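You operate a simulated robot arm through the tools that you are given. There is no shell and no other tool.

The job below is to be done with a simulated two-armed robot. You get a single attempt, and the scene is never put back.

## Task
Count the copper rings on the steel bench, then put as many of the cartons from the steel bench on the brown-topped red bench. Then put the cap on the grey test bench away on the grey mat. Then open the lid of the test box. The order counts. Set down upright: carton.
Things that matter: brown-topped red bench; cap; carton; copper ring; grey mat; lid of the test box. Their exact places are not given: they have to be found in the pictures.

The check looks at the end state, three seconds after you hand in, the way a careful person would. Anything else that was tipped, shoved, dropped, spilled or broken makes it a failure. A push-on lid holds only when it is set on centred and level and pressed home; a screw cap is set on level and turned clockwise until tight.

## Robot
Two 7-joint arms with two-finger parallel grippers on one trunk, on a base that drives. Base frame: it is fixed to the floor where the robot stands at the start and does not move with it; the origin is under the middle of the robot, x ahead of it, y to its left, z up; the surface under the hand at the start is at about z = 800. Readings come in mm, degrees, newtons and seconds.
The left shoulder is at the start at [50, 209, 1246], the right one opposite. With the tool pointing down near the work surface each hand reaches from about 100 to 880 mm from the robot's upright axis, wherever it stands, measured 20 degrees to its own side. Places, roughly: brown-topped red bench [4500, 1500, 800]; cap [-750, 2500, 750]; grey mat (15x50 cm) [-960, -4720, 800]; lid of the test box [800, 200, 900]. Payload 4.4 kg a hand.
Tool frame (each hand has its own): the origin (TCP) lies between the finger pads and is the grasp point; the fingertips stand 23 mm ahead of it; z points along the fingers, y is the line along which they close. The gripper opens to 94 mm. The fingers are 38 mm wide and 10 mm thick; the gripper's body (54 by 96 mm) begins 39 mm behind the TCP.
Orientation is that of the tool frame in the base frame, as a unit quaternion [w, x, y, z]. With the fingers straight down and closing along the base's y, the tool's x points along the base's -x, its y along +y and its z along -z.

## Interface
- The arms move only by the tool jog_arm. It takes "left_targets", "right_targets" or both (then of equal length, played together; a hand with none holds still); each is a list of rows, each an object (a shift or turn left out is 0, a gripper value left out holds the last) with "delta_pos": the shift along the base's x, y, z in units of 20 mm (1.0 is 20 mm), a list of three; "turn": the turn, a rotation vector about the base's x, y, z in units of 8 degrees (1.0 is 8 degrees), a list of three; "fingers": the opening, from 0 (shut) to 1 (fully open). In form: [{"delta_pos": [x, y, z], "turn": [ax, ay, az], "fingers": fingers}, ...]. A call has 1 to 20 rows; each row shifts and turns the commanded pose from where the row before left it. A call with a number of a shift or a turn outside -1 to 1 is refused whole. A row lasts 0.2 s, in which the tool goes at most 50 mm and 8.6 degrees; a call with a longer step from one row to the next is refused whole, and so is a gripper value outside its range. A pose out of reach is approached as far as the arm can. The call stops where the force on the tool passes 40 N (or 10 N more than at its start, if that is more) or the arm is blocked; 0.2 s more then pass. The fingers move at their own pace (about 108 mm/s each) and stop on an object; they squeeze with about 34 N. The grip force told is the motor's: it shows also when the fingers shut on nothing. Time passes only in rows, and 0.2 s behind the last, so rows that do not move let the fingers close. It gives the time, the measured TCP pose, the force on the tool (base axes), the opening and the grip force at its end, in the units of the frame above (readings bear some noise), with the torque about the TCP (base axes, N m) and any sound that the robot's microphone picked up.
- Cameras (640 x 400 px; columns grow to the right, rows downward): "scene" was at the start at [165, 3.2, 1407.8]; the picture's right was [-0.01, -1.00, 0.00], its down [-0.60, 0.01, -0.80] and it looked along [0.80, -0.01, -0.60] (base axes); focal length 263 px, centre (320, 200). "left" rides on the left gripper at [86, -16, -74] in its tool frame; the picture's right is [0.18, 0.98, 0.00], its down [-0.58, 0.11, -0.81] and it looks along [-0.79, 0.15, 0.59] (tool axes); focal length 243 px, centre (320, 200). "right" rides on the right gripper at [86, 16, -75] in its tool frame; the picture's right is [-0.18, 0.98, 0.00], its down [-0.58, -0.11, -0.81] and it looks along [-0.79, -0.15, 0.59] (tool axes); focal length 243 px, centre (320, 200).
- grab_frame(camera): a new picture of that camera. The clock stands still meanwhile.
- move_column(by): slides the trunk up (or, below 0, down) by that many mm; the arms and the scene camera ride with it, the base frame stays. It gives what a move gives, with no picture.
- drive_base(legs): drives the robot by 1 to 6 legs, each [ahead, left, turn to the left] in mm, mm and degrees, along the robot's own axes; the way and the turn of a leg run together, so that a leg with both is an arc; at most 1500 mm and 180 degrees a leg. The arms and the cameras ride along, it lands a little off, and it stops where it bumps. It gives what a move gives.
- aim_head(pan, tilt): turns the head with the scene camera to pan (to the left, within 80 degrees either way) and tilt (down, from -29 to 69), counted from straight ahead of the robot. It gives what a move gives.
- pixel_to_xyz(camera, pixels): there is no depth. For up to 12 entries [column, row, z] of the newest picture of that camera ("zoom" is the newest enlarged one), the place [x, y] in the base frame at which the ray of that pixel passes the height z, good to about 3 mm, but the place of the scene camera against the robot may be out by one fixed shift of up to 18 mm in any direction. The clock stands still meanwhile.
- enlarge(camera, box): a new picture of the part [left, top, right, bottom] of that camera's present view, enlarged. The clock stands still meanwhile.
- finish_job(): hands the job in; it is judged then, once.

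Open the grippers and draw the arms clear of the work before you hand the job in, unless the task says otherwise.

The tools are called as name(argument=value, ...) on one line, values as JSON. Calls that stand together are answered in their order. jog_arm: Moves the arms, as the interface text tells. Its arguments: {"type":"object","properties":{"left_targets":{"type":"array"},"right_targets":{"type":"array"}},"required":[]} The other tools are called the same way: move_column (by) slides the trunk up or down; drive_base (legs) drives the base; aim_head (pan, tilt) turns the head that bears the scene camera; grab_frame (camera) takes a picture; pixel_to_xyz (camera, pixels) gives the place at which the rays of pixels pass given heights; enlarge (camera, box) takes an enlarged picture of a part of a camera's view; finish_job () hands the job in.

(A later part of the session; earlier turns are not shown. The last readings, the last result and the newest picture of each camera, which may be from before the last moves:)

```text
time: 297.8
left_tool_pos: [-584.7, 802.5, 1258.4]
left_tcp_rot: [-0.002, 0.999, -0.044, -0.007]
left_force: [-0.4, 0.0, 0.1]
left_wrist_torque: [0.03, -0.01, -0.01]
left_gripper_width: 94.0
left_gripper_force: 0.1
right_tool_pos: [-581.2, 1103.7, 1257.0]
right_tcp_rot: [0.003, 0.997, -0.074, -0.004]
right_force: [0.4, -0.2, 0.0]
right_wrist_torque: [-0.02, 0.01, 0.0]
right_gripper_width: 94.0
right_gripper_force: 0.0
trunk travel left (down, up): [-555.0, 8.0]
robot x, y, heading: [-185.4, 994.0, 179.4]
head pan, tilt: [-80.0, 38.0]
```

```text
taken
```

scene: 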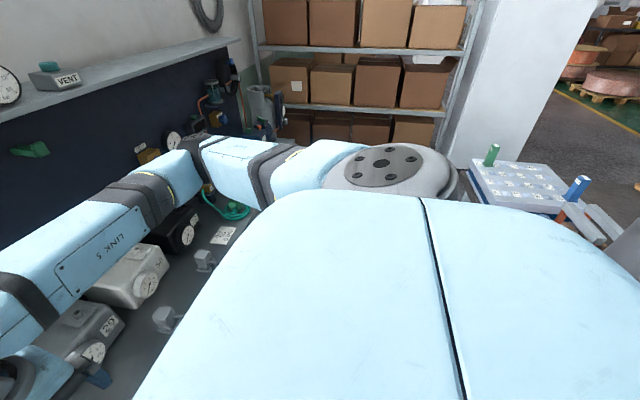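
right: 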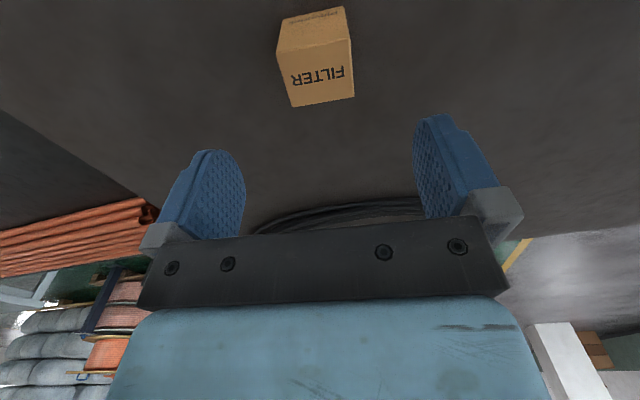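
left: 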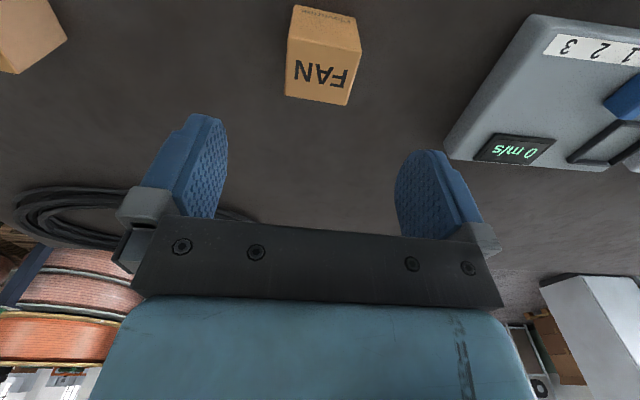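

pixel_to_xyz(camera="scene", pixels=[[472, 165, 850], [610, 240, 850], [480, 205, 800], [440, 150, 0], [560, 130, 0], [190, 330, 750], [270, 200, 0]])

drive_base(legs=[[0, -800, 0.5]])

aim_head(pan=-30, tilt=45)

grab_frame(camera="scene")

```text
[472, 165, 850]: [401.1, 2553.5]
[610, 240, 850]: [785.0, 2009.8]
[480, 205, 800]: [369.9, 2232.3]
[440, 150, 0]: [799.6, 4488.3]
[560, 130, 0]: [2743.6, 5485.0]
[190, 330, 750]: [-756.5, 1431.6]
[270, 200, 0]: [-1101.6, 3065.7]
```

```text
time: 305.3
left_tool_pos: [-580.1, 1601.2, 1258.4]
left_tcp_rot: [-0.001, 0.999, -0.038, -0.007]
left_force: [-0.1, 0.1, 0.0]
left_wrist_torque: [0.03, -0.03, 0.01]
left_gripper_width: 93.9
left_gripper_force: 0.0
right_tool_pos: [-580.3, 1901.6, 1256.9]
right_tcp_rot: [0.002, 0.998, -0.068, -0.004]
right_force: [-0.1, -0.6, 0.0]
right_wrist_torque: [-0.02, 0.01, 0.01]
right_gripper_width: 94.0
right_gripper_force: 0.0
trunk travel left (down, up): [-555.0, 8.0]
robot x, y, heading: [-181.8, 1797.9, -179.8]
head pan, tilt: [-80.0, 38.0]
```

```text
time: 306.5
left_tool_pos: [-579.6, 1601.5, 1258.8]
left_tcp_rot: [-0.002, 0.999, -0.039, -0.007]
left_force: [-0.2, 0.3, 0.8]
left_wrist_torque: [0.0, 0.0, 0.0]
left_gripper_width: 93.8
left_gripper_force: 0.0
right_tool_pos: [-581.3, 1902.5, 1257.7]
right_tcp_rot: [0.003, 0.998, -0.069, -0.005]
right_force: [0.0, 1.0, 0.1]
right_wrist_torque: [0.01, 0.01, 0.01]
right_gripper_width: 94.1
right_gripper_force: 0.1
trunk travel left (down, up): [-555.0, 8.0]
robot x, y, heading: [-183.0, 1796.1, -179.7]
head pan, tilt: [-30.0, 45.0]
```

```text
taken
```

scene: 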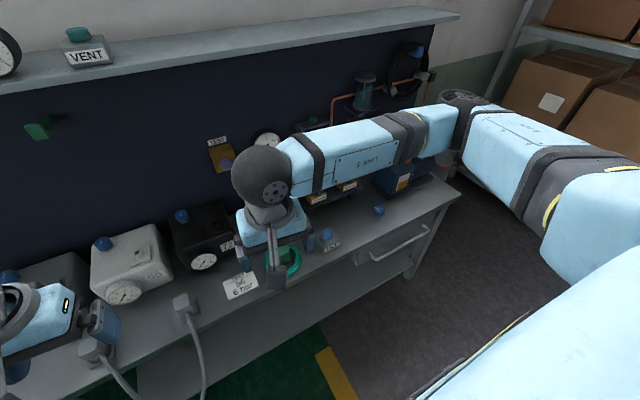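

I see small blue things on the bench near (380,210) and (328,238), and a green-teal coil near (285,262). I enlarge there to find the cap.

enlarge(camera="scene", box=[230, 150, 470, 300])

grab_frame(camera="right")

grab_frame(camera="left")

```text
2.67 times, centred on (350, 225) of scene
```

zoom: 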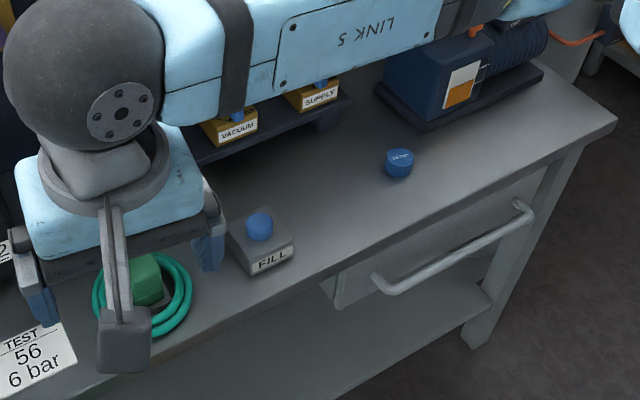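

```text
taken
```

right: 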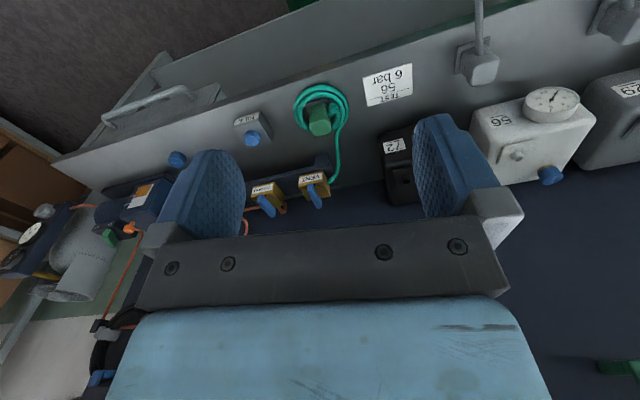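

```text
taken
```

left: 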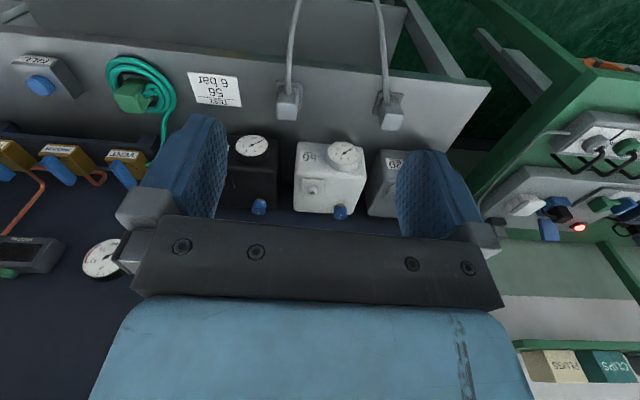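

The blue cap stands alone at zoom (399,163). I get its place at z=750–775 and plan to drive so that it lies ahead.

pixel_to_xyz(camera="zoom", pixels=[[399, 175, 750], [399, 155, 775], [385, 165, 765], [414, 165, 765], [615, 122, 750], [240, 272, 750], [300, 240, 750], [420, 130, 750], [330, 285, 750]])

```text
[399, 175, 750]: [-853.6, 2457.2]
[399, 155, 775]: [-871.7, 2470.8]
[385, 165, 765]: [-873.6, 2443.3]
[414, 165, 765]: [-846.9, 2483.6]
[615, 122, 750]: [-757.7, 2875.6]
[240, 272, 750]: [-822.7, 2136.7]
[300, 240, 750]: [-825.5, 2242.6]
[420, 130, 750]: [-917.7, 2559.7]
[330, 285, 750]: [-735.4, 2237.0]
```

The cap is at about (-858,2460), on the bench of which the front edge is x≈-735. I drive right 455 mm so the right shoulder faces it.

drive_base(legs=[[0, -455, -0.3]])

aim_head(pan=-15, tilt=50)

grab_frame(camera="scene")

grab_frame(camera="right")

```text
time: 310.9
left_tool_pos: [-580.4, 2057.9, 1259.1]
left_tcp_rot: [-0.002, 0.999, -0.044, -0.007]
left_force: [-0.7, -0.1, -0.2]
left_wrist_torque: [0.0, -0.01, -0.02]
left_gripper_width: 93.9
left_gripper_force: 0.1
right_tool_pos: [-577.4, 2359.3, 1257.5]
right_tcp_rot: [0.002, 0.997, -0.075, -0.005]
right_force: [-0.1, -0.5, -0.4]
right_wrist_torque: [-0.01, 0.01, 0.01]
right_gripper_width: 94.1
right_gripper_force: 0.0
trunk travel left (down, up): [-555.0, 8.0]
robot x, y, heading: [-182.2, 2249.3, 179.2]
head pan, tilt: [-30.0, 45.0]
```

```text
time: 311.7
left_tool_pos: [-581.5, 2058.0, 1259.0]
left_tcp_rot: [-0.002, 0.999, -0.045, -0.007]
left_force: [-1.1, -0.3, -0.1]
left_wrist_torque: [-0.02, 0.0, -0.01]
left_gripper_width: 94.0
left_gripper_force: 0.0
right_tool_pos: [-577.7, 2359.0, 1257.4]
right_tcp_rot: [0.001, 0.997, -0.076, -0.004]
right_force: [0.2, 0.2, 0.1]
right_wrist_torque: [0.01, -0.03, 0.01]
right_gripper_width: 94.1
right_gripper_force: 0.1
trunk travel left (down, up): [-555.0, 8.0]
robot x, y, heading: [-184.5, 2247.6, 179.5]
head pan, tilt: [-15.0, 50.0]
```

```text
taken
```

scene: 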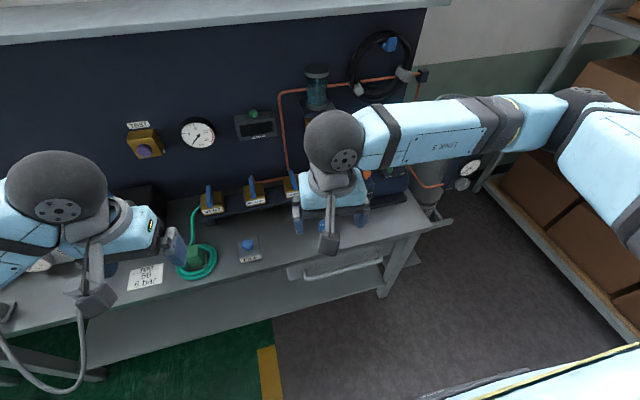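

```text
taken
```

right: 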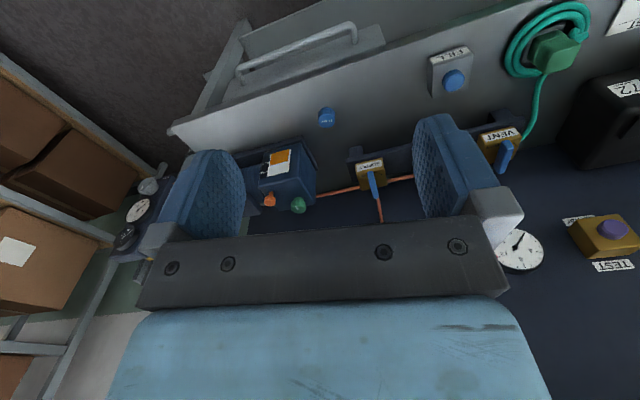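

The cap is at (327,117) in the right view. I locate it there and lower the trunk by 230 mm.

pixel_to_xyz(camera="right", pixels=[[327, 117, 750], [327, 117, 765], [327, 107, 750], [318, 117, 765], [336, 117, 765]])

move_column(by=-230)

grab_frame(camera="right")

```text
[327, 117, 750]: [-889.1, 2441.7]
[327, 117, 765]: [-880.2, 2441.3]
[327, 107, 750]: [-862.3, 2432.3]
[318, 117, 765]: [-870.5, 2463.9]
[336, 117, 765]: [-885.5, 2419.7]
```

```text
time: 314.1
left_tool_pos: [-581.8, 2058.0, 1029.7]
left_tcp_rot: [-0.002, 0.999, -0.045, -0.007]
left_force: [0.1, 0.4, 0.0]
left_wrist_torque: [-0.03, -0.04, -0.01]
left_gripper_width: 94.2
left_gripper_force: 0.0
right_tool_pos: [-577.6, 2358.8, 1026.9]
right_tcp_rot: [0.003, 0.997, -0.075, -0.004]
right_force: [-0.2, 0.6, -0.4]
right_wrist_torque: [0.03, -0.04, 0.0]
right_gripper_width: 94.1
right_gripper_force: 0.0
trunk travel left (down, up): [-325.0, 238.0]
robot x, y, heading: [-183.9, 2249.4, 179.3]
head pan, tilt: [-15.0, 50.0]
```

```text
taken
```

right: 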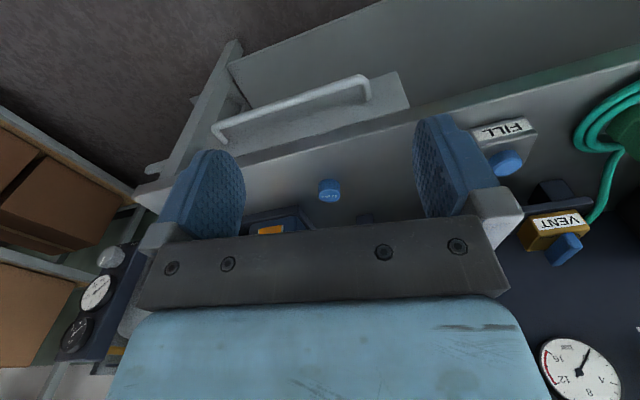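

The cap is now at (329,190) in the right view. I move the right hand 200 mm out toward it and look down again.

jog_arm(right_targets=[{"delta_pos": [-1, 0.4, 0]}, {"delta_pos": [-1, 0.4, 0]}, {"delta_pos": [-1, 0.4, 0]}, {"delta_pos": [-1, 0.4, 0]}, {"delta_pos": [-1, 0.4, 0]}, {"delta_pos": [-1, 0.4, 0]}, {"delta_pos": [-1, 0.4, -0.5]}, {"delta_pos": [-1, 0.4, -0.5]}, {"delta_pos": [-1, 0.4, -0.5]}, {"delta_pos": [-1, 0.4, -0.5]}])

grab_frame(camera="right")

```text
time: 316.3
left_tool_pos: [-581.4, 2058.7, 1028.0]
left_tcp_rot: [-0.002, 0.999, -0.046, -0.007]
left_force: [0.3, -0.5, -0.2]
left_wrist_torque: [-0.03, 0.01, 0.02]
left_gripper_width: 94.0
left_gripper_force: 0.0
right_tool_pos: [-777.2, 2439.1, 986.1]
right_tcp_rot: [0.002, 0.997, -0.073, -0.006]
right_force: [-0.7, -0.7, 0.0]
right_wrist_torque: [0.01, 0.0, -0.01]
right_gripper_width: 94.1
right_gripper_force: 0.0
trunk travel left (down, up): [-325.0, 238.0]
robot x, y, heading: [-181.7, 2248.2, 179.3]
head pan, tilt: [-15.0, 50.0]
```

```text
taken
```

right: 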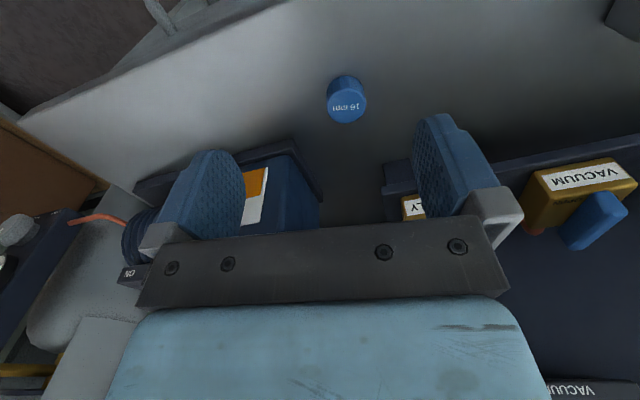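

The cap ("16 mm") is at (346,100). I enlarge it to see its shape and measure size and height.

enlarge(camera="right", box=[290, 60, 400, 130])

pixel_to_xyz(camera="right", pixels=[[345, 76, 750], [346, 107, 780], [327, 105, 780], [366, 105, 780], [346, 107, 770], [346, 122, 780], [346, 90, 780]])

```text
5.71 times, centred on (345, 95) of right
```

zoom: 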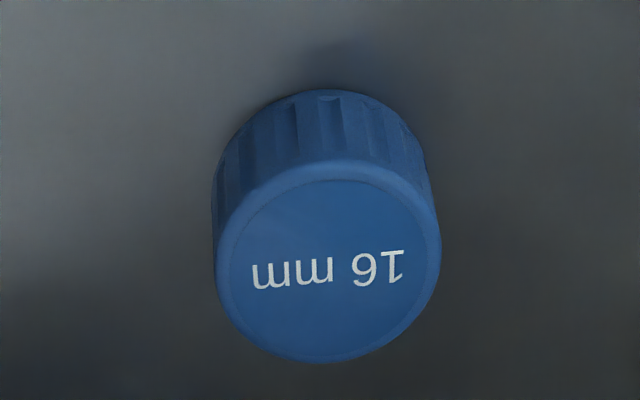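

```text
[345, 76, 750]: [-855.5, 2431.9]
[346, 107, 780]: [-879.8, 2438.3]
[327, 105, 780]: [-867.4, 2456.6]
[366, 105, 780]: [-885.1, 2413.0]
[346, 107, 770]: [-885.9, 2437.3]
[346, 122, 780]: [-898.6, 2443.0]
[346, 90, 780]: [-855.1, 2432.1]
```

The cap is ≈43 mm wide, ≈30 mm high, centred at ≈(-877,2436). I move above it and go down to z≈806.

jog_arm(right_targets=[{"delta_pos": [-1, -0.03, 0]}, {"delta_pos": [-1, -0.03, 0]}, {"delta_pos": [-1, -0.03, 0]}, {"delta_pos": [-1, -0.03, 0]}, {"delta_pos": [-1, -0.03, 0]}, {"delta_pos": [0, 0, -1]}, {"delta_pos": [0, 0, -1]}, {"delta_pos": [0, 0, -1]}, {"delta_pos": [0, 0, -1]}, {"delta_pos": [0, 0, -1]}])

grab_frame(camera="right")

```text
time: 318.5
left_tool_pos: [-580.8, 2058.3, 1029.2]
left_tcp_rot: [-0.002, 0.999, -0.045, -0.007]
left_force: [0.4, -0.4, 0.4]
left_wrist_torque: [0.01, -0.01, 0.02]
left_gripper_width: 93.9
left_gripper_force: 0.0
right_tool_pos: [-877.2, 2436.6, 886.1]
right_tcp_rot: [0.002, 0.997, -0.075, -0.005]
right_force: [-0.1, 0.7, -0.5]
right_wrist_torque: [0.01, -0.03, 0.02]
right_gripper_width: 94.1
right_gripper_force: 0.1
trunk travel left (down, up): [-325.0, 238.0]
robot x, y, heading: [-182.9, 2247.1, 179.2]
head pan, tilt: [-15.0, 50.0]
```

```text
taken
```

right: 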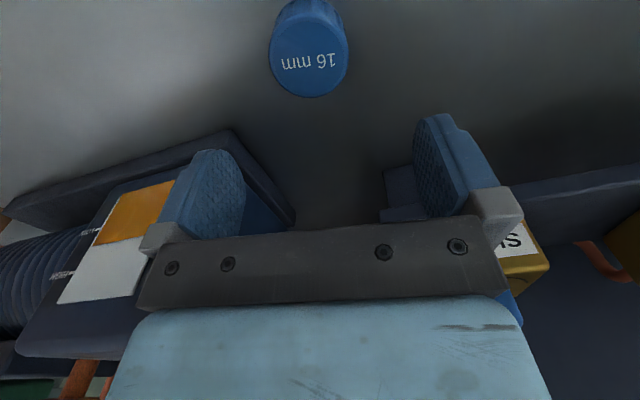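

pixel_to_xyz(camera="right", pixels=[[309, 58, 780], [271, 52, 780], [348, 52, 780], [309, 97, 780], [309, 58, 775], [309, 18, 780]])

```text
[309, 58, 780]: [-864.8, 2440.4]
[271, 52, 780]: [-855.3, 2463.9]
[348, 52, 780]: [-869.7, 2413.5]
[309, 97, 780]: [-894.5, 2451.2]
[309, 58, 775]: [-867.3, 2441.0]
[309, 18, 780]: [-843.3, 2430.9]
```

The cap's centre is about (-869,2440). I shift the hand by (+7,+3) mm and go down to z≈786, then in fine steps to ≈778.

jog_arm(right_targets=[{"delta_pos": [0.36, 0.16, -1]}, {"delta_pos": [0, 0, -1]}, {"delta_pos": [0, 0, -1]}, {"delta_pos": [0, 0, -1]}, {"delta_pos": [0, 0, -0.5]}, {"delta_pos": [0, 0, -0.25]}, {"delta_pos": [0, 0, -0.2]}])

grab_frame(camera="right")

```text
time: 319.5
left_tool_pos: [-579.0, 2058.0, 1029.7]
left_tcp_rot: [-0.003, 0.999, -0.045, -0.007]
left_force: [-0.3, -0.3, -0.8]
left_wrist_torque: [-0.02, -0.03, 0.0]
left_gripper_width: 94.2
left_gripper_force: 0.0
right_tool_pos: [-868.6, 2438.8, 823.9]
right_tcp_rot: [0.002, 0.997, -0.077, -0.004]
right_force: [17.4, 0.3, 18.2]
right_wrist_torque: [0.94, -0.85, -0.91]
right_gripper_width: 94.0
right_gripper_force: 0.0
trunk travel left (down, up): [-325.0, 238.0]
robot x, y, heading: [-180.5, 2253.9, 179.2]
head pan, tilt: [-15.0, 50.0]
stopped in row 4 (right hand): the force on the tool passed its limit at 47 N (the readings are from after the stop); the commanded pose is now the measured one
```

```text
taken
```

right: 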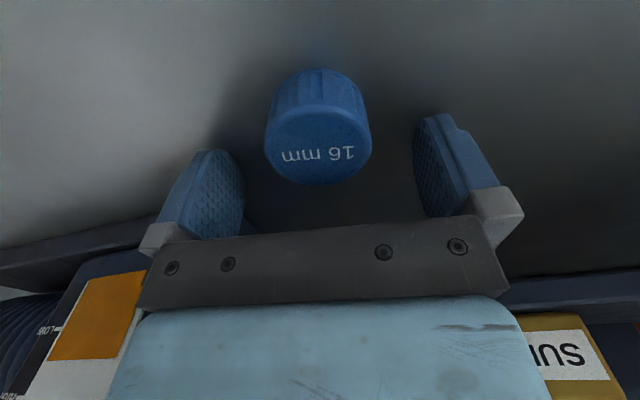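

The fingertips met the bench top: it lies near z≈800, not 750. I re-measure the cap in this view with tops at 825–830.

pixel_to_xyz(camera="right", pixels=[[318, 145, 830], [265, 140, 830], [371, 140, 830], [318, 186, 830], [318, 70, 800], [318, 107, 830], [275, 95, 800], [360, 95, 800]])

enlarge(camera="right", box=[220, 40, 420, 200])

```text
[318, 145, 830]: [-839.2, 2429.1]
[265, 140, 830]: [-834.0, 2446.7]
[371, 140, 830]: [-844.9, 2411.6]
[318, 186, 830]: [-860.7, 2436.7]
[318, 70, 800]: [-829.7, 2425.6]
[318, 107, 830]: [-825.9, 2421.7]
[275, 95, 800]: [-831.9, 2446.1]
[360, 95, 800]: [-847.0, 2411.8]
```

```text
2.50 times, centred on (320, 120) of right
```

zoom: 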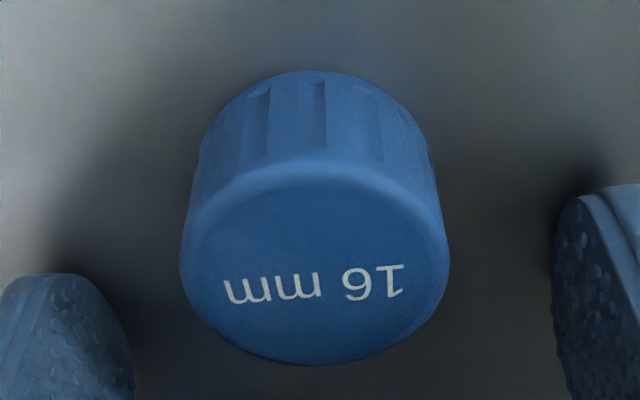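

Cap is centred at ≈(-843,2429), ≈37 mm wide, top at ≈828. I raise the hand 12 mm, shift (+26,-10) mm, and go down to TCP z≈828.

jog_arm(right_targets=[{"delta_pos": [0, 0, 0.4]}, {"delta_pos": [0, 0, 0.4]}, {"delta_pos": [0.65, -0.25, 0]}, {"delta_pos": [0.65, -0.25, 0]}, {"delta_pos": [0, 0, 0]}])

grab_frame(camera="right")

```text
time: 320.7
left_tool_pos: [-582.1, 2058.1, 1028.5]
left_tcp_rot: [-0.002, 0.999, -0.045, -0.007]
left_force: [0.5, -0.1, 0.4]
left_wrist_torque: [0.02, -0.02, -0.01]
left_gripper_width: 94.1
left_gripper_force: 0.1
right_tool_pos: [-844.4, 2429.5, 836.6]
right_tcp_rot: [0.003, 0.997, -0.076, -0.005]
right_force: [0.6, 0.3, -0.5]
right_wrist_torque: [0.03, 0.0, -0.02]
right_gripper_width: 94.2
right_gripper_force: 0.0
trunk travel left (down, up): [-325.0, 238.0]
robot x, y, heading: [-181.8, 2249.5, 179.8]
head pan, tilt: [-15.0, 50.0]
```

```text
taken
```

right: 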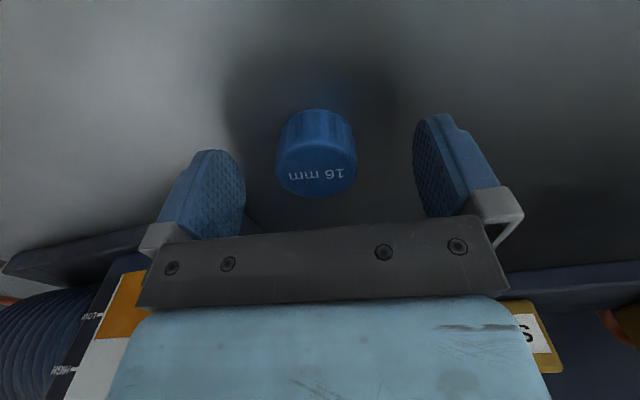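

enlarge(camera="right", box=[240, 90, 400, 210])

pixel_to_xyz(camera="right", pixels=[[276, 160, 830], [356, 158, 830], [317, 197, 830], [316, 137, 830], [316, 108, 800], [284, 120, 800], [350, 120, 800]])

```text
3.33 times, centred on (320, 150) of right
```

zoom: 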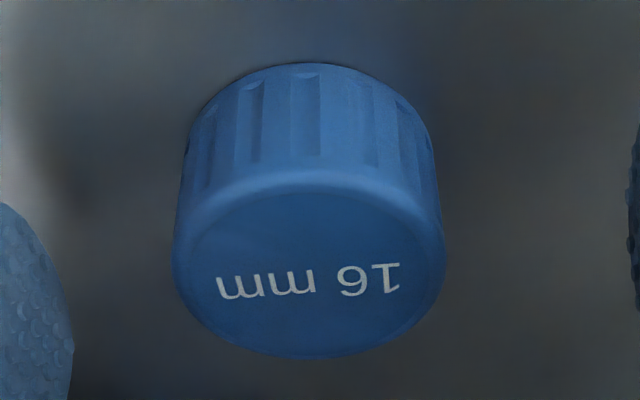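

```text
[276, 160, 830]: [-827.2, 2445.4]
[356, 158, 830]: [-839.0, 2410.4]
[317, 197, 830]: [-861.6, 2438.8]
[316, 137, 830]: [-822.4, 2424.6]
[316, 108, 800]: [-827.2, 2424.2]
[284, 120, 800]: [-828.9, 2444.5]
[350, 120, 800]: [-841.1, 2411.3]
```

The cap's centre (-841,2430) agrees with the hand within 3 mm. I go down 9 mm and close the right gripper on it.

jog_arm(right_targets=[{"delta_pos": [0.15, 0, -0.2]}, {"delta_pos": [0, 0, -0.2]}, {"fingers": 0}, {"fingers": 0}, {"fingers": 0}, {"fingers": 0}, {"fingers": 0}])

grab_frame(camera="right")

```text
time: 322.3
left_tool_pos: [-582.4, 2058.0, 1028.6]
left_tcp_rot: [-0.002, 0.999, -0.046, -0.007]
left_force: [0.4, 0.2, 0.3]
left_wrist_torque: [0.0, 0.0, -0.01]
left_gripper_width: 93.8
left_gripper_force: 0.0
right_tool_pos: [-841.8, 2430.8, 827.6]
right_tcp_rot: [0.003, 0.997, -0.076, -0.005]
right_force: [0.2, 0.2, -1.4]
right_wrist_torque: [-0.02, 0.01, 0.02]
right_gripper_width: 41.9
right_gripper_force: 34.0
trunk travel left (down, up): [-325.0, 238.0]
robot x, y, heading: [-183.8, 2246.4, 179.4]
head pan, tilt: [-15.0, 50.0]
```

```text
taken
```

right: 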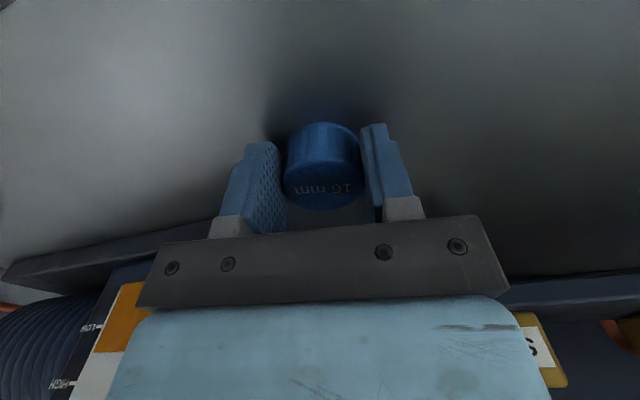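

The cap is held at 41.9 mm. I lift it straight up, draw the hand back and raise the trunk.

jog_arm(right_targets=[{"delta_pos": [0, 0, 1]}, {"delta_pos": [0, 0, 1]}, {"delta_pos": [0, 0, 1]}, {"delta_pos": [0, 0, 1]}, {"delta_pos": [0, 0, 1]}, {"delta_pos": [0, 0, 1]}, {"delta_pos": [0, 0, 1]}, {"delta_pos": [0, 0, 1]}, {"delta_pos": [0, 0, 1]}, {"delta_pos": [0, 0, 1]}])

jog_arm(right_targets=[{"delta_pos": [1, -0.3, 0]}, {"delta_pos": [1, -0.3, 0]}, {"delta_pos": [1, -0.3, 0]}, {"delta_pos": [1, -0.3, 0]}, {"delta_pos": [1, -0.3, 0]}, {"delta_pos": [1, -0.3, 0]}, {"delta_pos": [1, -0.3, 0]}, {"delta_pos": [1, -0.3, 0]}, {"delta_pos": [1, -0.3, 0]}, {"delta_pos": [1, -0.3, 0]}, {"delta_pos": [1, -0.3, 0]}, {"delta_pos": [1, -0.3, 0]}, {"delta_pos": [1, -0.3, 0]}])

move_column(by=230)

grab_frame(camera="right")

```text
time: 324.5
left_tool_pos: [-581.8, 2057.6, 1028.9]
left_tcp_rot: [-0.002, 0.999, -0.045, -0.007]
left_force: [0.5, -0.5, -0.4]
left_wrist_torque: [-0.04, 0.0, 0.0]
left_gripper_width: 93.8
left_gripper_force: 0.1
right_tool_pos: [-841.6, 2428.9, 1030.8]
right_tcp_rot: [0.002, 0.997, -0.075, -0.004]
right_force: [0.0, -0.3, 0.3]
right_wrist_torque: [0.0, 0.01, 0.01]
right_gripper_width: 41.8
right_gripper_force: 34.0
trunk travel left (down, up): [-325.0, 238.0]
robot x, y, heading: [-175.9, 2247.9, 179.3]
head pan, tilt: [-15.0, 50.0]
```

```text
time: 327.3
left_tool_pos: [-581.5, 2057.7, 1029.0]
left_tcp_rot: [-0.002, 0.999, -0.045, -0.007]
left_force: [-0.2, 0.5, -0.3]
left_wrist_torque: [-0.01, 0.0, 0.03]
left_gripper_width: 94.1
left_gripper_force: 0.0
right_tool_pos: [-582.7, 2351.5, 1030.7]
right_tcp_rot: [0.002, 0.997, -0.076, -0.006]
right_force: [0.3, 0.4, -0.6]
right_wrist_torque: [0.02, 0.0, 0.0]
right_gripper_width: 41.9
right_gripper_force: 33.5
trunk travel left (down, up): [-325.0, 238.0]
robot x, y, heading: [-179.1, 2250.4, 179.4]
head pan, tilt: [-15.0, 50.0]
```

```text
time: 329.7
left_tool_pos: [-582.6, 2056.1, 1259.0]
left_tcp_rot: [-0.002, 0.999, -0.045, -0.008]
left_force: [-0.1, 0.2, 0.3]
left_wrist_torque: [0.01, -0.01, 0.0]
left_gripper_width: 94.0
left_gripper_force: 0.1
right_tool_pos: [-582.6, 2352.5, 1260.0]
right_tcp_rot: [0.003, 0.997, -0.075, -0.005]
right_force: [-0.5, 0.4, -0.7]
right_wrist_torque: [0.0, 0.01, 0.01]
right_gripper_width: 41.7
right_gripper_force: 34.2
trunk travel left (down, up): [-555.0, 8.0]
robot x, y, heading: [-180.2, 2250.5, 179.7]
head pan, tilt: [-15.0, 50.0]
```

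```text
taken
```

right: 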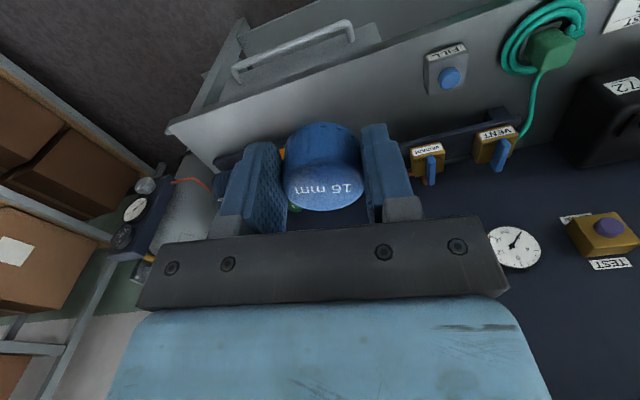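

The cap is held securely. I drive back along the aisle toward the wooden bench, in steps with heading checks.

drive_base(legs=[[0, 1300, 0.4], [0, 1200, 0]])

```text
time: 351.8
left_tool_pos: [-571.8, -462.3, 1258.4]
left_tcp_rot: [-0.001, 0.999, -0.037, -0.007]
left_force: [0.2, 0.0, 0.4]
left_wrist_torque: [0.03, -0.01, 0.01]
left_gripper_width: 93.9
left_gripper_force: 0.0
right_tool_pos: [-578.4, -168.0, 1258.7]
right_tcp_rot: [0.003, 0.998, -0.067, -0.004]
right_force: [0.4, 0.9, 0.0]
right_wrist_torque: [-0.03, 0.02, 0.01]
right_gripper_width: 41.6
right_gripper_force: 34.4
trunk travel left (down, up): [-555.0, 8.0]
robot x, y, heading: [-171.7, -266.6, -179.7]
head pan, tilt: [-15.0, 50.0]
```

drive_base(legs=[[0, 1500, -0.3], [-40, 700, 0]])

aim_head(pan=55, tilt=35)

grab_frame(camera="scene")

aim_head(pan=80, tilt=35)

grab_frame(camera="scene")

```text
time: 371.4
left_tool_pos: [-524.0, -2671.9, 1258.5]
left_tcp_rot: [-0.003, 0.999, -0.04, -0.007]
left_force: [0.7, 0.6, 0.1]
left_wrist_torque: [0.0, 0.0, 0.03]
left_gripper_width: 94.0
left_gripper_force: 0.0
right_tool_pos: [-530.0, -2380.0, 1260.0]
right_tcp_rot: [0.002, 0.998, -0.069, -0.005]
right_force: [-0.2, 0.0, -0.1]
right_wrist_torque: [0.0, 0.01, 0.0]
right_gripper_width: 41.6
right_gripper_force: 33.8
trunk travel left (down, up): [-555.0, 8.0]
robot x, y, heading: [-128.5, -2479.4, -180.1]
head pan, tilt: [-15.0, 50.0]
```

```text
time: 372.8
left_tool_pos: [-525.5, -2672.4, 1258.0]
left_tcp_rot: [-0.001, 0.999, -0.039, -0.007]
left_force: [-0.3, -0.4, -0.2]
left_wrist_torque: [-0.01, 0.02, 0.01]
left_gripper_width: 93.7
left_gripper_force: 0.1
right_tool_pos: [-530.7, -2379.8, 1259.2]
right_tcp_rot: [0.003, 0.998, -0.069, -0.005]
right_force: [-0.9, 1.3, 0.1]
right_wrist_torque: [-0.01, -0.01, -0.01]
right_gripper_width: 41.4
right_gripper_force: 33.9
trunk travel left (down, up): [-555.0, 8.0]
robot x, y, heading: [-124.5, -2478.4, -179.9]
head pan, tilt: [55.0, 35.0]
```

```text
taken
```

scene: 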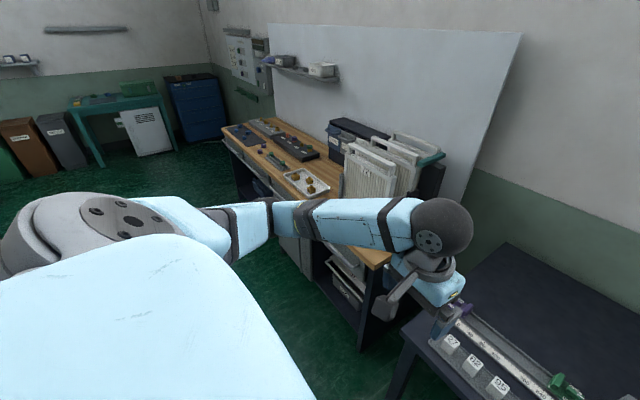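

```text
time: 373.7
left_tool_pos: [-524.6, -2673.0, 1258.7]
left_tcp_rot: [-0.002, 0.999, -0.04, -0.007]
left_force: [-0.3, 0.2, -0.1]
left_wrist_torque: [-0.01, -0.02, 0.02]
left_gripper_width: 94.0
left_gripper_force: 0.0
right_tool_pos: [-531.1, -2379.7, 1258.4]
right_tcp_rot: [0.002, 0.998, -0.068, -0.005]
right_force: [0.1, 0.4, -0.1]
right_wrist_torque: [0.01, 0.02, -0.02]
right_gripper_width: 41.9
right_gripper_force: 33.8
trunk travel left (down, up): [-555.0, 8.0]
robot x, y, heading: [-131.7, -2475.0, -179.8]
head pan, tilt: [80.0, 35.0]
```

```text
taken
```

scene: 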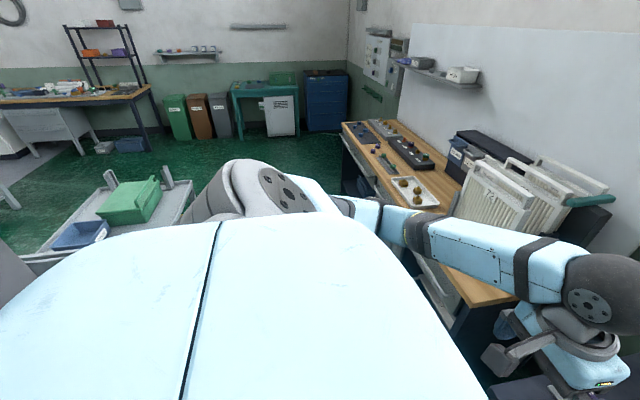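

pixel_to_xyz(camera="scene", pixels=[[342, 123, 800], [385, 190, 800], [490, 305, 800], [192, 205, 900], [165, 190, 900], [40, 258, 900], [330, 130, 0], [400, 125, 800], [420, 150, 800], [410, 195, 800], [380, 130, 800]])

enlarge(camera="scene", box=[320, 100, 480, 210])

```text
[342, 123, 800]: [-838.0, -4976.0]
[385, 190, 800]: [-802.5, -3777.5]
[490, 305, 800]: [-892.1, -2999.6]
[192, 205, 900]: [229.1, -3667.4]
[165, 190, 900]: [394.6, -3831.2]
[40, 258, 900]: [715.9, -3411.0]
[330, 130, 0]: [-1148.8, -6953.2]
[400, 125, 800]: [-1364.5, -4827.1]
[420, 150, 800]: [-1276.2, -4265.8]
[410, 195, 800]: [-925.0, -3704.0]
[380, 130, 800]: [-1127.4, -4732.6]
```

```text
3.64 times, centred on (400, 155) of scene
```

zoom: 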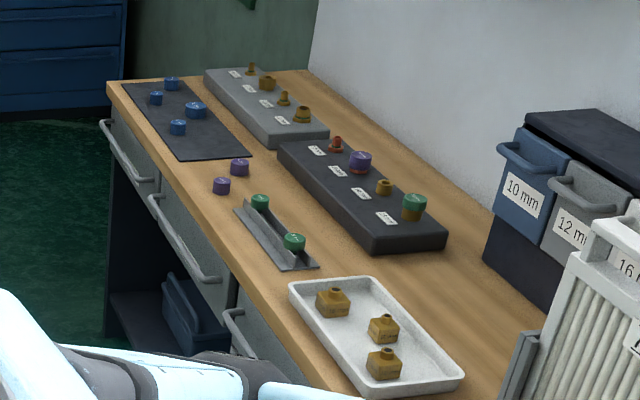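

The grey mat with blue caps on it is at zoom (185,120). I read its corners.

pixel_to_xyz(camera="zoom", pixels=[[122, 85, 800], [180, 158, 800], [248, 156, 800], [182, 82, 800], [155, 98, 800], [171, 84, 800], [196, 112, 800], [177, 128, 800], [107, 88, 800]])

drive_base(legs=[[120, 0, 0], [0, 1400, 0]])

aim_head(pan=40, tilt=40)

grab_frame(camera="scene")

```text
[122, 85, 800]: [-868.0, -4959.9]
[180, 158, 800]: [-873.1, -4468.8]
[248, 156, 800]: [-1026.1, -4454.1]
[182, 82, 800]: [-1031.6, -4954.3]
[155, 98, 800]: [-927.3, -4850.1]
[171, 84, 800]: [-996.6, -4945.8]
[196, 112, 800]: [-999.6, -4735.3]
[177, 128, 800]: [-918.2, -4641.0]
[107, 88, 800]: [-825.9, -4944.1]
```

```text
time: 387.0
left_tool_pos: [-662.6, -4063.8, 1258.0]
left_tcp_rot: [-0.002, 0.999, -0.049, -0.006]
left_force: [0.3, -1.0, 1.1]
left_wrist_torque: [0.0, 0.03, 0.01]
left_gripper_width: 94.1
left_gripper_force: 0.1
right_tool_pos: [-661.2, -3770.6, 1259.3]
right_tcp_rot: [0.004, 0.997, -0.079, -0.006]
right_force: [0.2, -0.7, -0.2]
right_wrist_torque: [0.01, -0.01, -0.02]
right_gripper_width: 41.7
right_gripper_force: 34.5
trunk travel left (down, up): [-555.0, 8.0]
robot x, y, heading: [-262.0, -3877.4, 179.1]
head pan, tilt: [80.0, 35.0]
```

```text
time: 388.1
left_tool_pos: [-662.3, -4064.5, 1258.6]
left_tcp_rot: [-0.001, 0.999, -0.049, -0.008]
left_force: [-0.1, 0.3, 0.6]
left_wrist_torque: [0.03, 0.0, -0.02]
left_gripper_width: 94.1
left_gripper_force: 0.1
right_tool_pos: [-661.1, -3770.1, 1259.9]
right_tcp_rot: [0.001, 0.997, -0.08, -0.005]
right_force: [0.1, -0.2, 0.0]
right_wrist_torque: [-0.03, 0.02, 0.01]
right_gripper_width: 41.8
right_gripper_force: 34.1
trunk travel left (down, up): [-555.0, 8.0]
robot x, y, heading: [-260.2, -3878.7, 178.8]
head pan, tilt: [40.0, 40.0]
```

```text
taken
```

scene: 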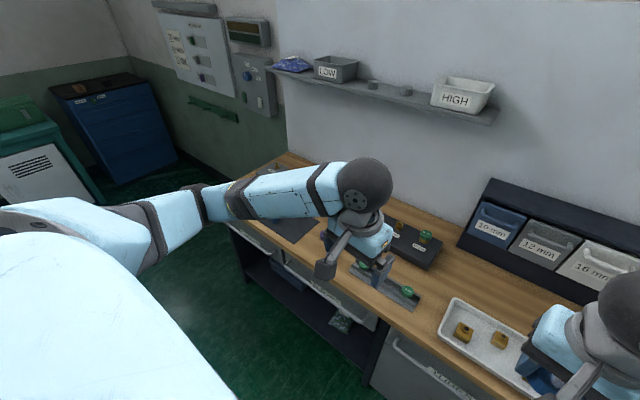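

The mat spans x≈-868…-1030, y≈-4960…-4460 with four caps on it; its near end around (-955,-4530) is free. I drive left 750 mm to face it.

drive_base(legs=[[30, 750, 1.0]])

aim_head(pan=0, tilt=45)

grab_frame(camera="scene")

```text
time: 395.0
left_tool_pos: [-691.3, -4823.0, 1260.0]
left_tcp_rot: [-0.001, 0.999, -0.036, -0.006]
left_force: [0.3, -1.0, -0.4]
left_wrist_torque: [0.0, 0.0, -0.02]
left_gripper_width: 93.8
left_gripper_force: 0.2
right_tool_pos: [-699.1, -4527.2, 1259.6]
right_tcp_rot: [0.003, 0.998, -0.066, -0.004]
right_force: [0.4, -0.5, 0.3]
right_wrist_torque: [0.0, -0.03, 0.01]
right_gripper_width: 41.6
right_gripper_force: 34.4
trunk travel left (down, up): [-555.0, 8.0]
robot x, y, heading: [-293.8, -4626.6, -179.6]
head pan, tilt: [40.0, 40.0]
```

```text
time: 396.1
left_tool_pos: [-693.1, -4822.5, 1259.6]
left_tcp_rot: [-0.001, 0.999, -0.036, -0.007]
left_force: [0.7, 0.0, 0.4]
left_wrist_torque: [0.0, 0.0, 0.01]
left_gripper_width: 94.1
left_gripper_force: 0.0
right_tool_pos: [-698.7, -4528.3, 1259.3]
right_tcp_rot: [0.003, 0.998, -0.066, -0.004]
right_force: [-0.3, -0.1, 0.0]
right_wrist_torque: [0.02, 0.0, 0.03]
right_gripper_width: 41.8
right_gripper_force: 33.8
trunk travel left (down, up): [-555.0, 8.0]
robot x, y, heading: [-293.0, -4622.5, -179.7]
head pan, tilt: [0.0, 45.0]
```

```text
taken
```

scene: 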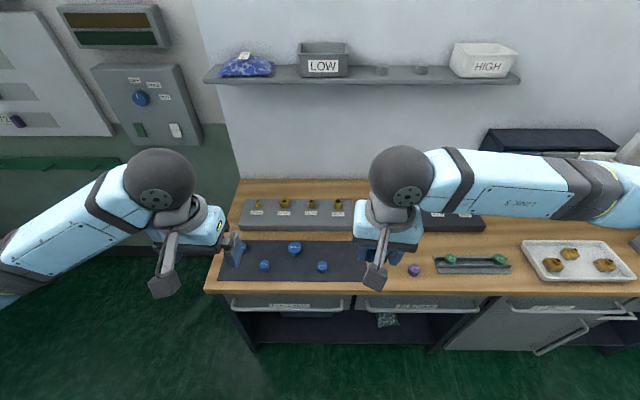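

Mat and caps are ahead at (230–365, 242–282). I lower the trunk by 200 mm and look with the right wrist camera.

move_column(by=-200)

grab_frame(camera="right")

grab_frame(camera="scene")

```text
time: 398.3
left_tool_pos: [-692.3, -4822.4, 1059.6]
left_tcp_rot: [-0.001, 0.999, -0.036, -0.007]
left_force: [0.3, -0.2, -0.6]
left_wrist_torque: [0.03, -0.01, -0.03]
left_gripper_width: 93.9
left_gripper_force: 0.2
right_tool_pos: [-698.3, -4529.0, 1059.0]
right_tcp_rot: [0.003, 0.998, -0.067, -0.005]
right_force: [-1.0, -0.8, -0.1]
right_wrist_torque: [-0.01, 0.0, 0.01]
right_gripper_width: 41.9
right_gripper_force: 34.2
trunk travel left (down, up): [-355.0, 208.0]
robot x, y, heading: [-294.9, -4625.1, -179.6]
head pan, tilt: [0.0, 45.0]
```

```text
taken
```

right: 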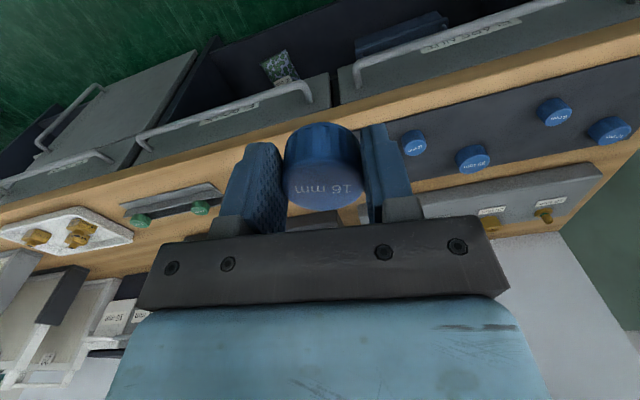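

```text
taken
```

scene: 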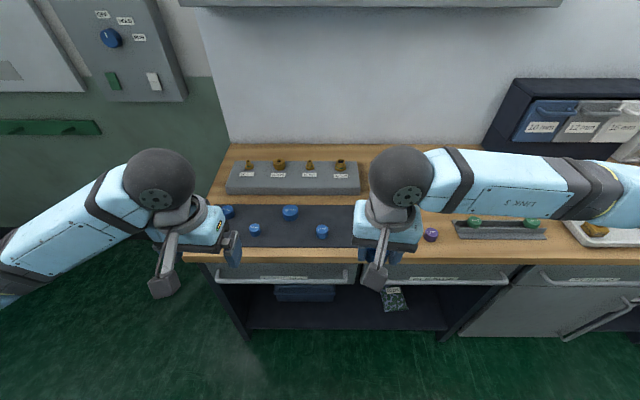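

pixel_to_xyz(camera="right", pixels=[[413, 134, 800], [473, 150, 800], [553, 103, 800], [610, 122, 800], [413, 134, 850], [473, 150, 850], [400, 122, 800], [640, 55, 800], [440, 90, 800]])

pixel_to_xyz(camera="scene", pixels=[[321, 237, 800], [290, 218, 800], [254, 234, 800], [229, 216, 800], [321, 237, 850], [290, 218, 850], [350, 249, 800], [350, 208, 800], [350, 249, 850], [350, 208, 850], [300, 262, 800]])

```text
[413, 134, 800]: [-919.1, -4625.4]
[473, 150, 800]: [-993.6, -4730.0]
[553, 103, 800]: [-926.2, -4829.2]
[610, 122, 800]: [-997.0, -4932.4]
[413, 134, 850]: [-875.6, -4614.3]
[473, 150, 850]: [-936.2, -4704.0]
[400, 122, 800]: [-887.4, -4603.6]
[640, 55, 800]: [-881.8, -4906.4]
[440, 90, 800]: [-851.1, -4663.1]
```

```text
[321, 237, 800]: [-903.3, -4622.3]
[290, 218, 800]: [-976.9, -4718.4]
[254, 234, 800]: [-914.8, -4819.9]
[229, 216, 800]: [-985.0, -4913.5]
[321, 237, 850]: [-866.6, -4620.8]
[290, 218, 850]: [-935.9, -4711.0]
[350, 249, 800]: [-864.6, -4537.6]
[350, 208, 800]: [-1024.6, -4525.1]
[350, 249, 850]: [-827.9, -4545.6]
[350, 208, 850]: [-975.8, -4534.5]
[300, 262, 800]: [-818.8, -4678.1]
```

The mat surface is near z≈800 and its free end centre ≈(-958,-4530). I move the right hand out 260 mm over it and look.

jog_arm(right_targets=[{"delta_pos": [-1, 0, 0]}, {"delta_pos": [-1, 0, 0]}, {"delta_pos": [-1, 0, 0]}, {"delta_pos": [-1, 0, 0]}, {"delta_pos": [-1, 0, 0]}, {"delta_pos": [-1, 0, 0]}, {"delta_pos": [-1, 0, 0]}, {"delta_pos": [-1, 0, 0]}, {"delta_pos": [-1, 0, 0]}, {"delta_pos": [-1, 0, 0]}, {"delta_pos": [-1, 0, -0.5]}, {"delta_pos": [-1, 0, -1]}, {"delta_pos": [-1, 0, -1]}])

grab_frame(camera="right")

grab_frame(camera="scene")

```text
time: 401.1
left_tool_pos: [-692.0, -4822.3, 1057.6]
left_tcp_rot: [-0.003, 0.999, -0.036, -0.007]
left_force: [-0.4, -0.8, -0.3]
left_wrist_torque: [-0.02, -0.03, 0.0]
left_gripper_width: 94.0
left_gripper_force: 0.0
right_tool_pos: [-959.7, -4529.1, 1008.8]
right_tcp_rot: [0.002, 0.998, -0.067, -0.004]
right_force: [-1.0, 0.3, 0.7]
right_wrist_torque: [0.01, 0.0, 0.02]
right_gripper_width: 41.8
right_gripper_force: 34.4
trunk travel left (down, up): [-355.0, 208.0]
robot x, y, heading: [-296.5, -4624.4, -179.7]
head pan, tilt: [0.0, 45.0]
```

```text
taken
```

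right: 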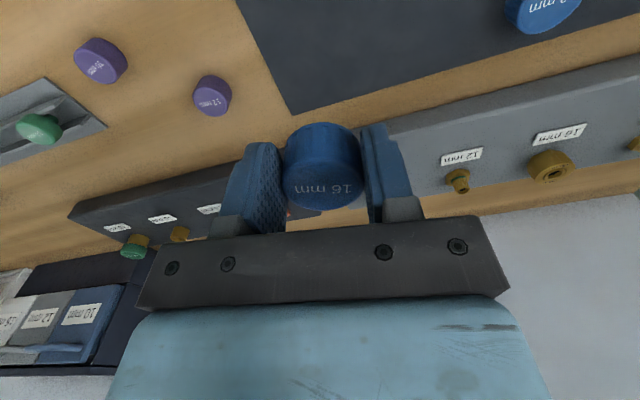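

```text
taken
```

scene: 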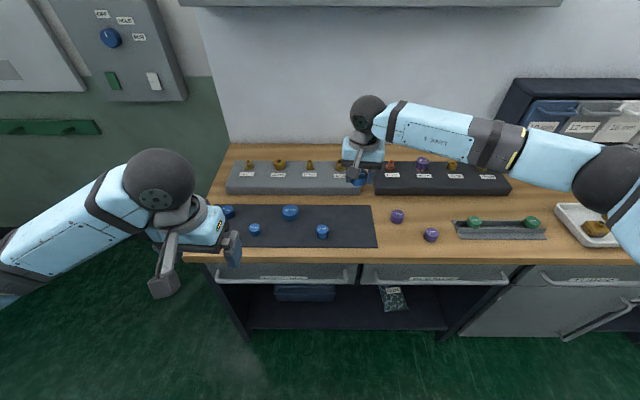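

The drop point below the hand projects to about (320,31), well on the mat. I check the mat corner and edge positions.

pixel_to_xyz(camera="right", pixels=[[290, 115, 800], [237, 1, 800], [320, 31, 800], [520, 50, 800], [500, 48, 800], [535, 5, 830]])

pixel_to_xyz(camera="scene", pixels=[[378, 247, 800], [373, 206, 800], [323, 238, 800]])

```text
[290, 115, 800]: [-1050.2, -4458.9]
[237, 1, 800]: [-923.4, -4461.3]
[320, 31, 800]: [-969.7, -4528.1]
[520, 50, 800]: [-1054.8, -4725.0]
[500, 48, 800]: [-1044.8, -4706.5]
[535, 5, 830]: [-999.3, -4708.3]
```

```text
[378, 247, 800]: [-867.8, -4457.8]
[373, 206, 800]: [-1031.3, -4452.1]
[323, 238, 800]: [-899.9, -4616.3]
```

The mat's free end is centred at ≈(-965,-4530); the hand is right above. I go down to z≈842.

jog_arm(right_targets=[{"delta_pos": [0, 0, -1]}, {"delta_pos": [0, 0, -1]}, {"delta_pos": [0, 0, -1]}, {"delta_pos": [0, 0, -1]}, {"delta_pos": [0, 0, -1]}, {"delta_pos": [0, 0, -1]}, {"delta_pos": [0, 0, -1]}, {"delta_pos": [0, 0, -0.5]}, {"delta_pos": [0, 0, -0.5]}])

grab_frame(camera="right")

```text
time: 403.1
left_tool_pos: [-691.8, -4822.1, 1059.2]
left_tcp_rot: [-0.002, 0.999, -0.036, -0.007]
left_force: [0.1, -0.5, -0.2]
left_wrist_torque: [-0.04, 0.01, 0.02]
left_gripper_width: 94.0
left_gripper_force: 0.1
right_tool_pos: [-958.1, -4527.7, 849.6]
right_tcp_rot: [0.003, 0.998, -0.066, -0.003]
right_force: [0.1, 1.0, -0.9]
right_wrist_torque: [0.03, -0.04, 0.02]
right_gripper_width: 41.6
right_gripper_force: 33.9
trunk travel left (down, up): [-355.0, 208.0]
robot x, y, heading: [-296.9, -4625.0, -179.6]
head pan, tilt: [0.0, 45.0]
```

```text
taken
```

right: 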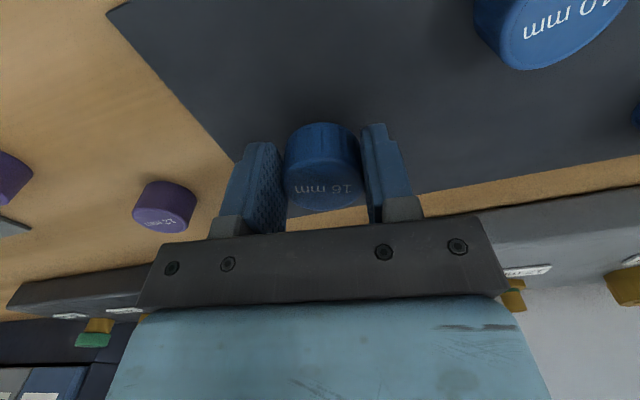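

Centred over the free mat end. I go down in small steps until the cap touches.

jog_arm(right_targets=[{"delta_pos": [0, 0, -0.25]}, {"delta_pos": [0, 0, -0.25]}, {"delta_pos": [0, 0, -0.25]}, {"delta_pos": [0, 0, 0]}])

```text
time: 404.1
left_tool_pos: [-692.2, -4822.0, 1058.7]
left_tcp_rot: [-0.002, 0.999, -0.037, -0.007]
left_force: [-0.6, -0.1, -0.3]
left_wrist_torque: [0.01, 0.0, -0.03]
left_gripper_width: 93.8
left_gripper_force: 0.0
right_tool_pos: [-956.6, -4529.4, 833.8]
right_tcp_rot: [0.003, 0.998, -0.066, -0.005]
right_force: [-0.1, -0.8, -0.9]
right_wrist_torque: [-0.02, 0.0, 0.03]
right_gripper_width: 41.7
right_gripper_force: 33.9
trunk travel left (down, up): [-355.0, 208.0]
robot x, y, heading: [-295.2, -4622.8, -179.7]
head pan, tilt: [0.0, 45.0]
```

jog_arm(right_targets=[{"delta_pos": [0, 0, -0.1]}, {"delta_pos": [0, 0, -0.1]}])

```text
time: 404.7
left_tool_pos: [-690.4, -4822.5, 1058.5]
left_tcp_rot: [-0.002, 0.999, -0.036, -0.008]
left_force: [0.3, -0.3, 0.1]
left_wrist_torque: [-0.02, 0.0, -0.04]
left_gripper_width: 94.2
left_gripper_force: 0.0
right_tool_pos: [-957.2, -4528.6, 832.9]
right_tcp_rot: [0.003, 0.998, -0.067, -0.007]
right_force: [-0.6, 2.5, 13.9]
right_wrist_torque: [0.31, 0.1, -0.03]
right_gripper_width: 41.8
right_gripper_force: 34.0
trunk travel left (down, up): [-355.0, 208.0]
robot x, y, heading: [-295.9, -4625.0, -179.6]
head pan, tilt: [0.0, 45.0]
```

Contact with 14 N at z≈833: the cap stands on the mat. I open the gripper and lift away.

jog_arm(right_targets=[{"delta_pos": [0, 0, 0.03], "fingers": 0.75}, {"fingers": 0.75}, {"fingers": 0.75}, {"delta_pos": [0, 0, 0.5]}, {"delta_pos": [0, 0, 1]}, {"delta_pos": [0, 0, 1]}, {"delta_pos": [0, 0, 1]}, {"delta_pos": [0, 0, 1]}, {"delta_pos": [0, 0, 1]}, {"delta_pos": [0, 0, 1]}])

grab_frame(camera="right")

```text
time: 406.9
left_tool_pos: [-691.8, -4821.1, 1057.8]
left_tcp_rot: [-0.003, 0.999, -0.036, -0.007]
left_force: [0.1, 0.3, 0.3]
left_wrist_torque: [-0.02, 0.02, 0.02]
left_gripper_width: 94.2
left_gripper_force: 0.1
right_tool_pos: [-957.4, -4528.0, 962.6]
right_tcp_rot: [0.003, 0.998, -0.066, -0.006]
right_force: [0.4, -0.2, 0.5]
right_wrist_torque: [0.01, 0.01, 0.01]
right_gripper_width: 70.5
right_gripper_force: 0.0
trunk travel left (down, up): [-355.0, 208.0]
robot x, y, heading: [-294.3, -4624.0, -179.4]
head pan, tilt: [0.0, 45.0]
```

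```text
taken
```

right: 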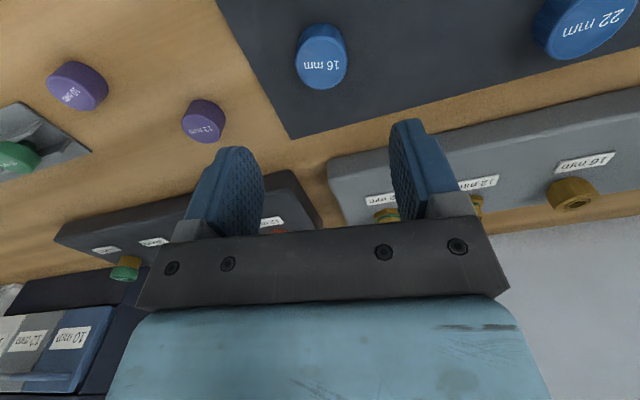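

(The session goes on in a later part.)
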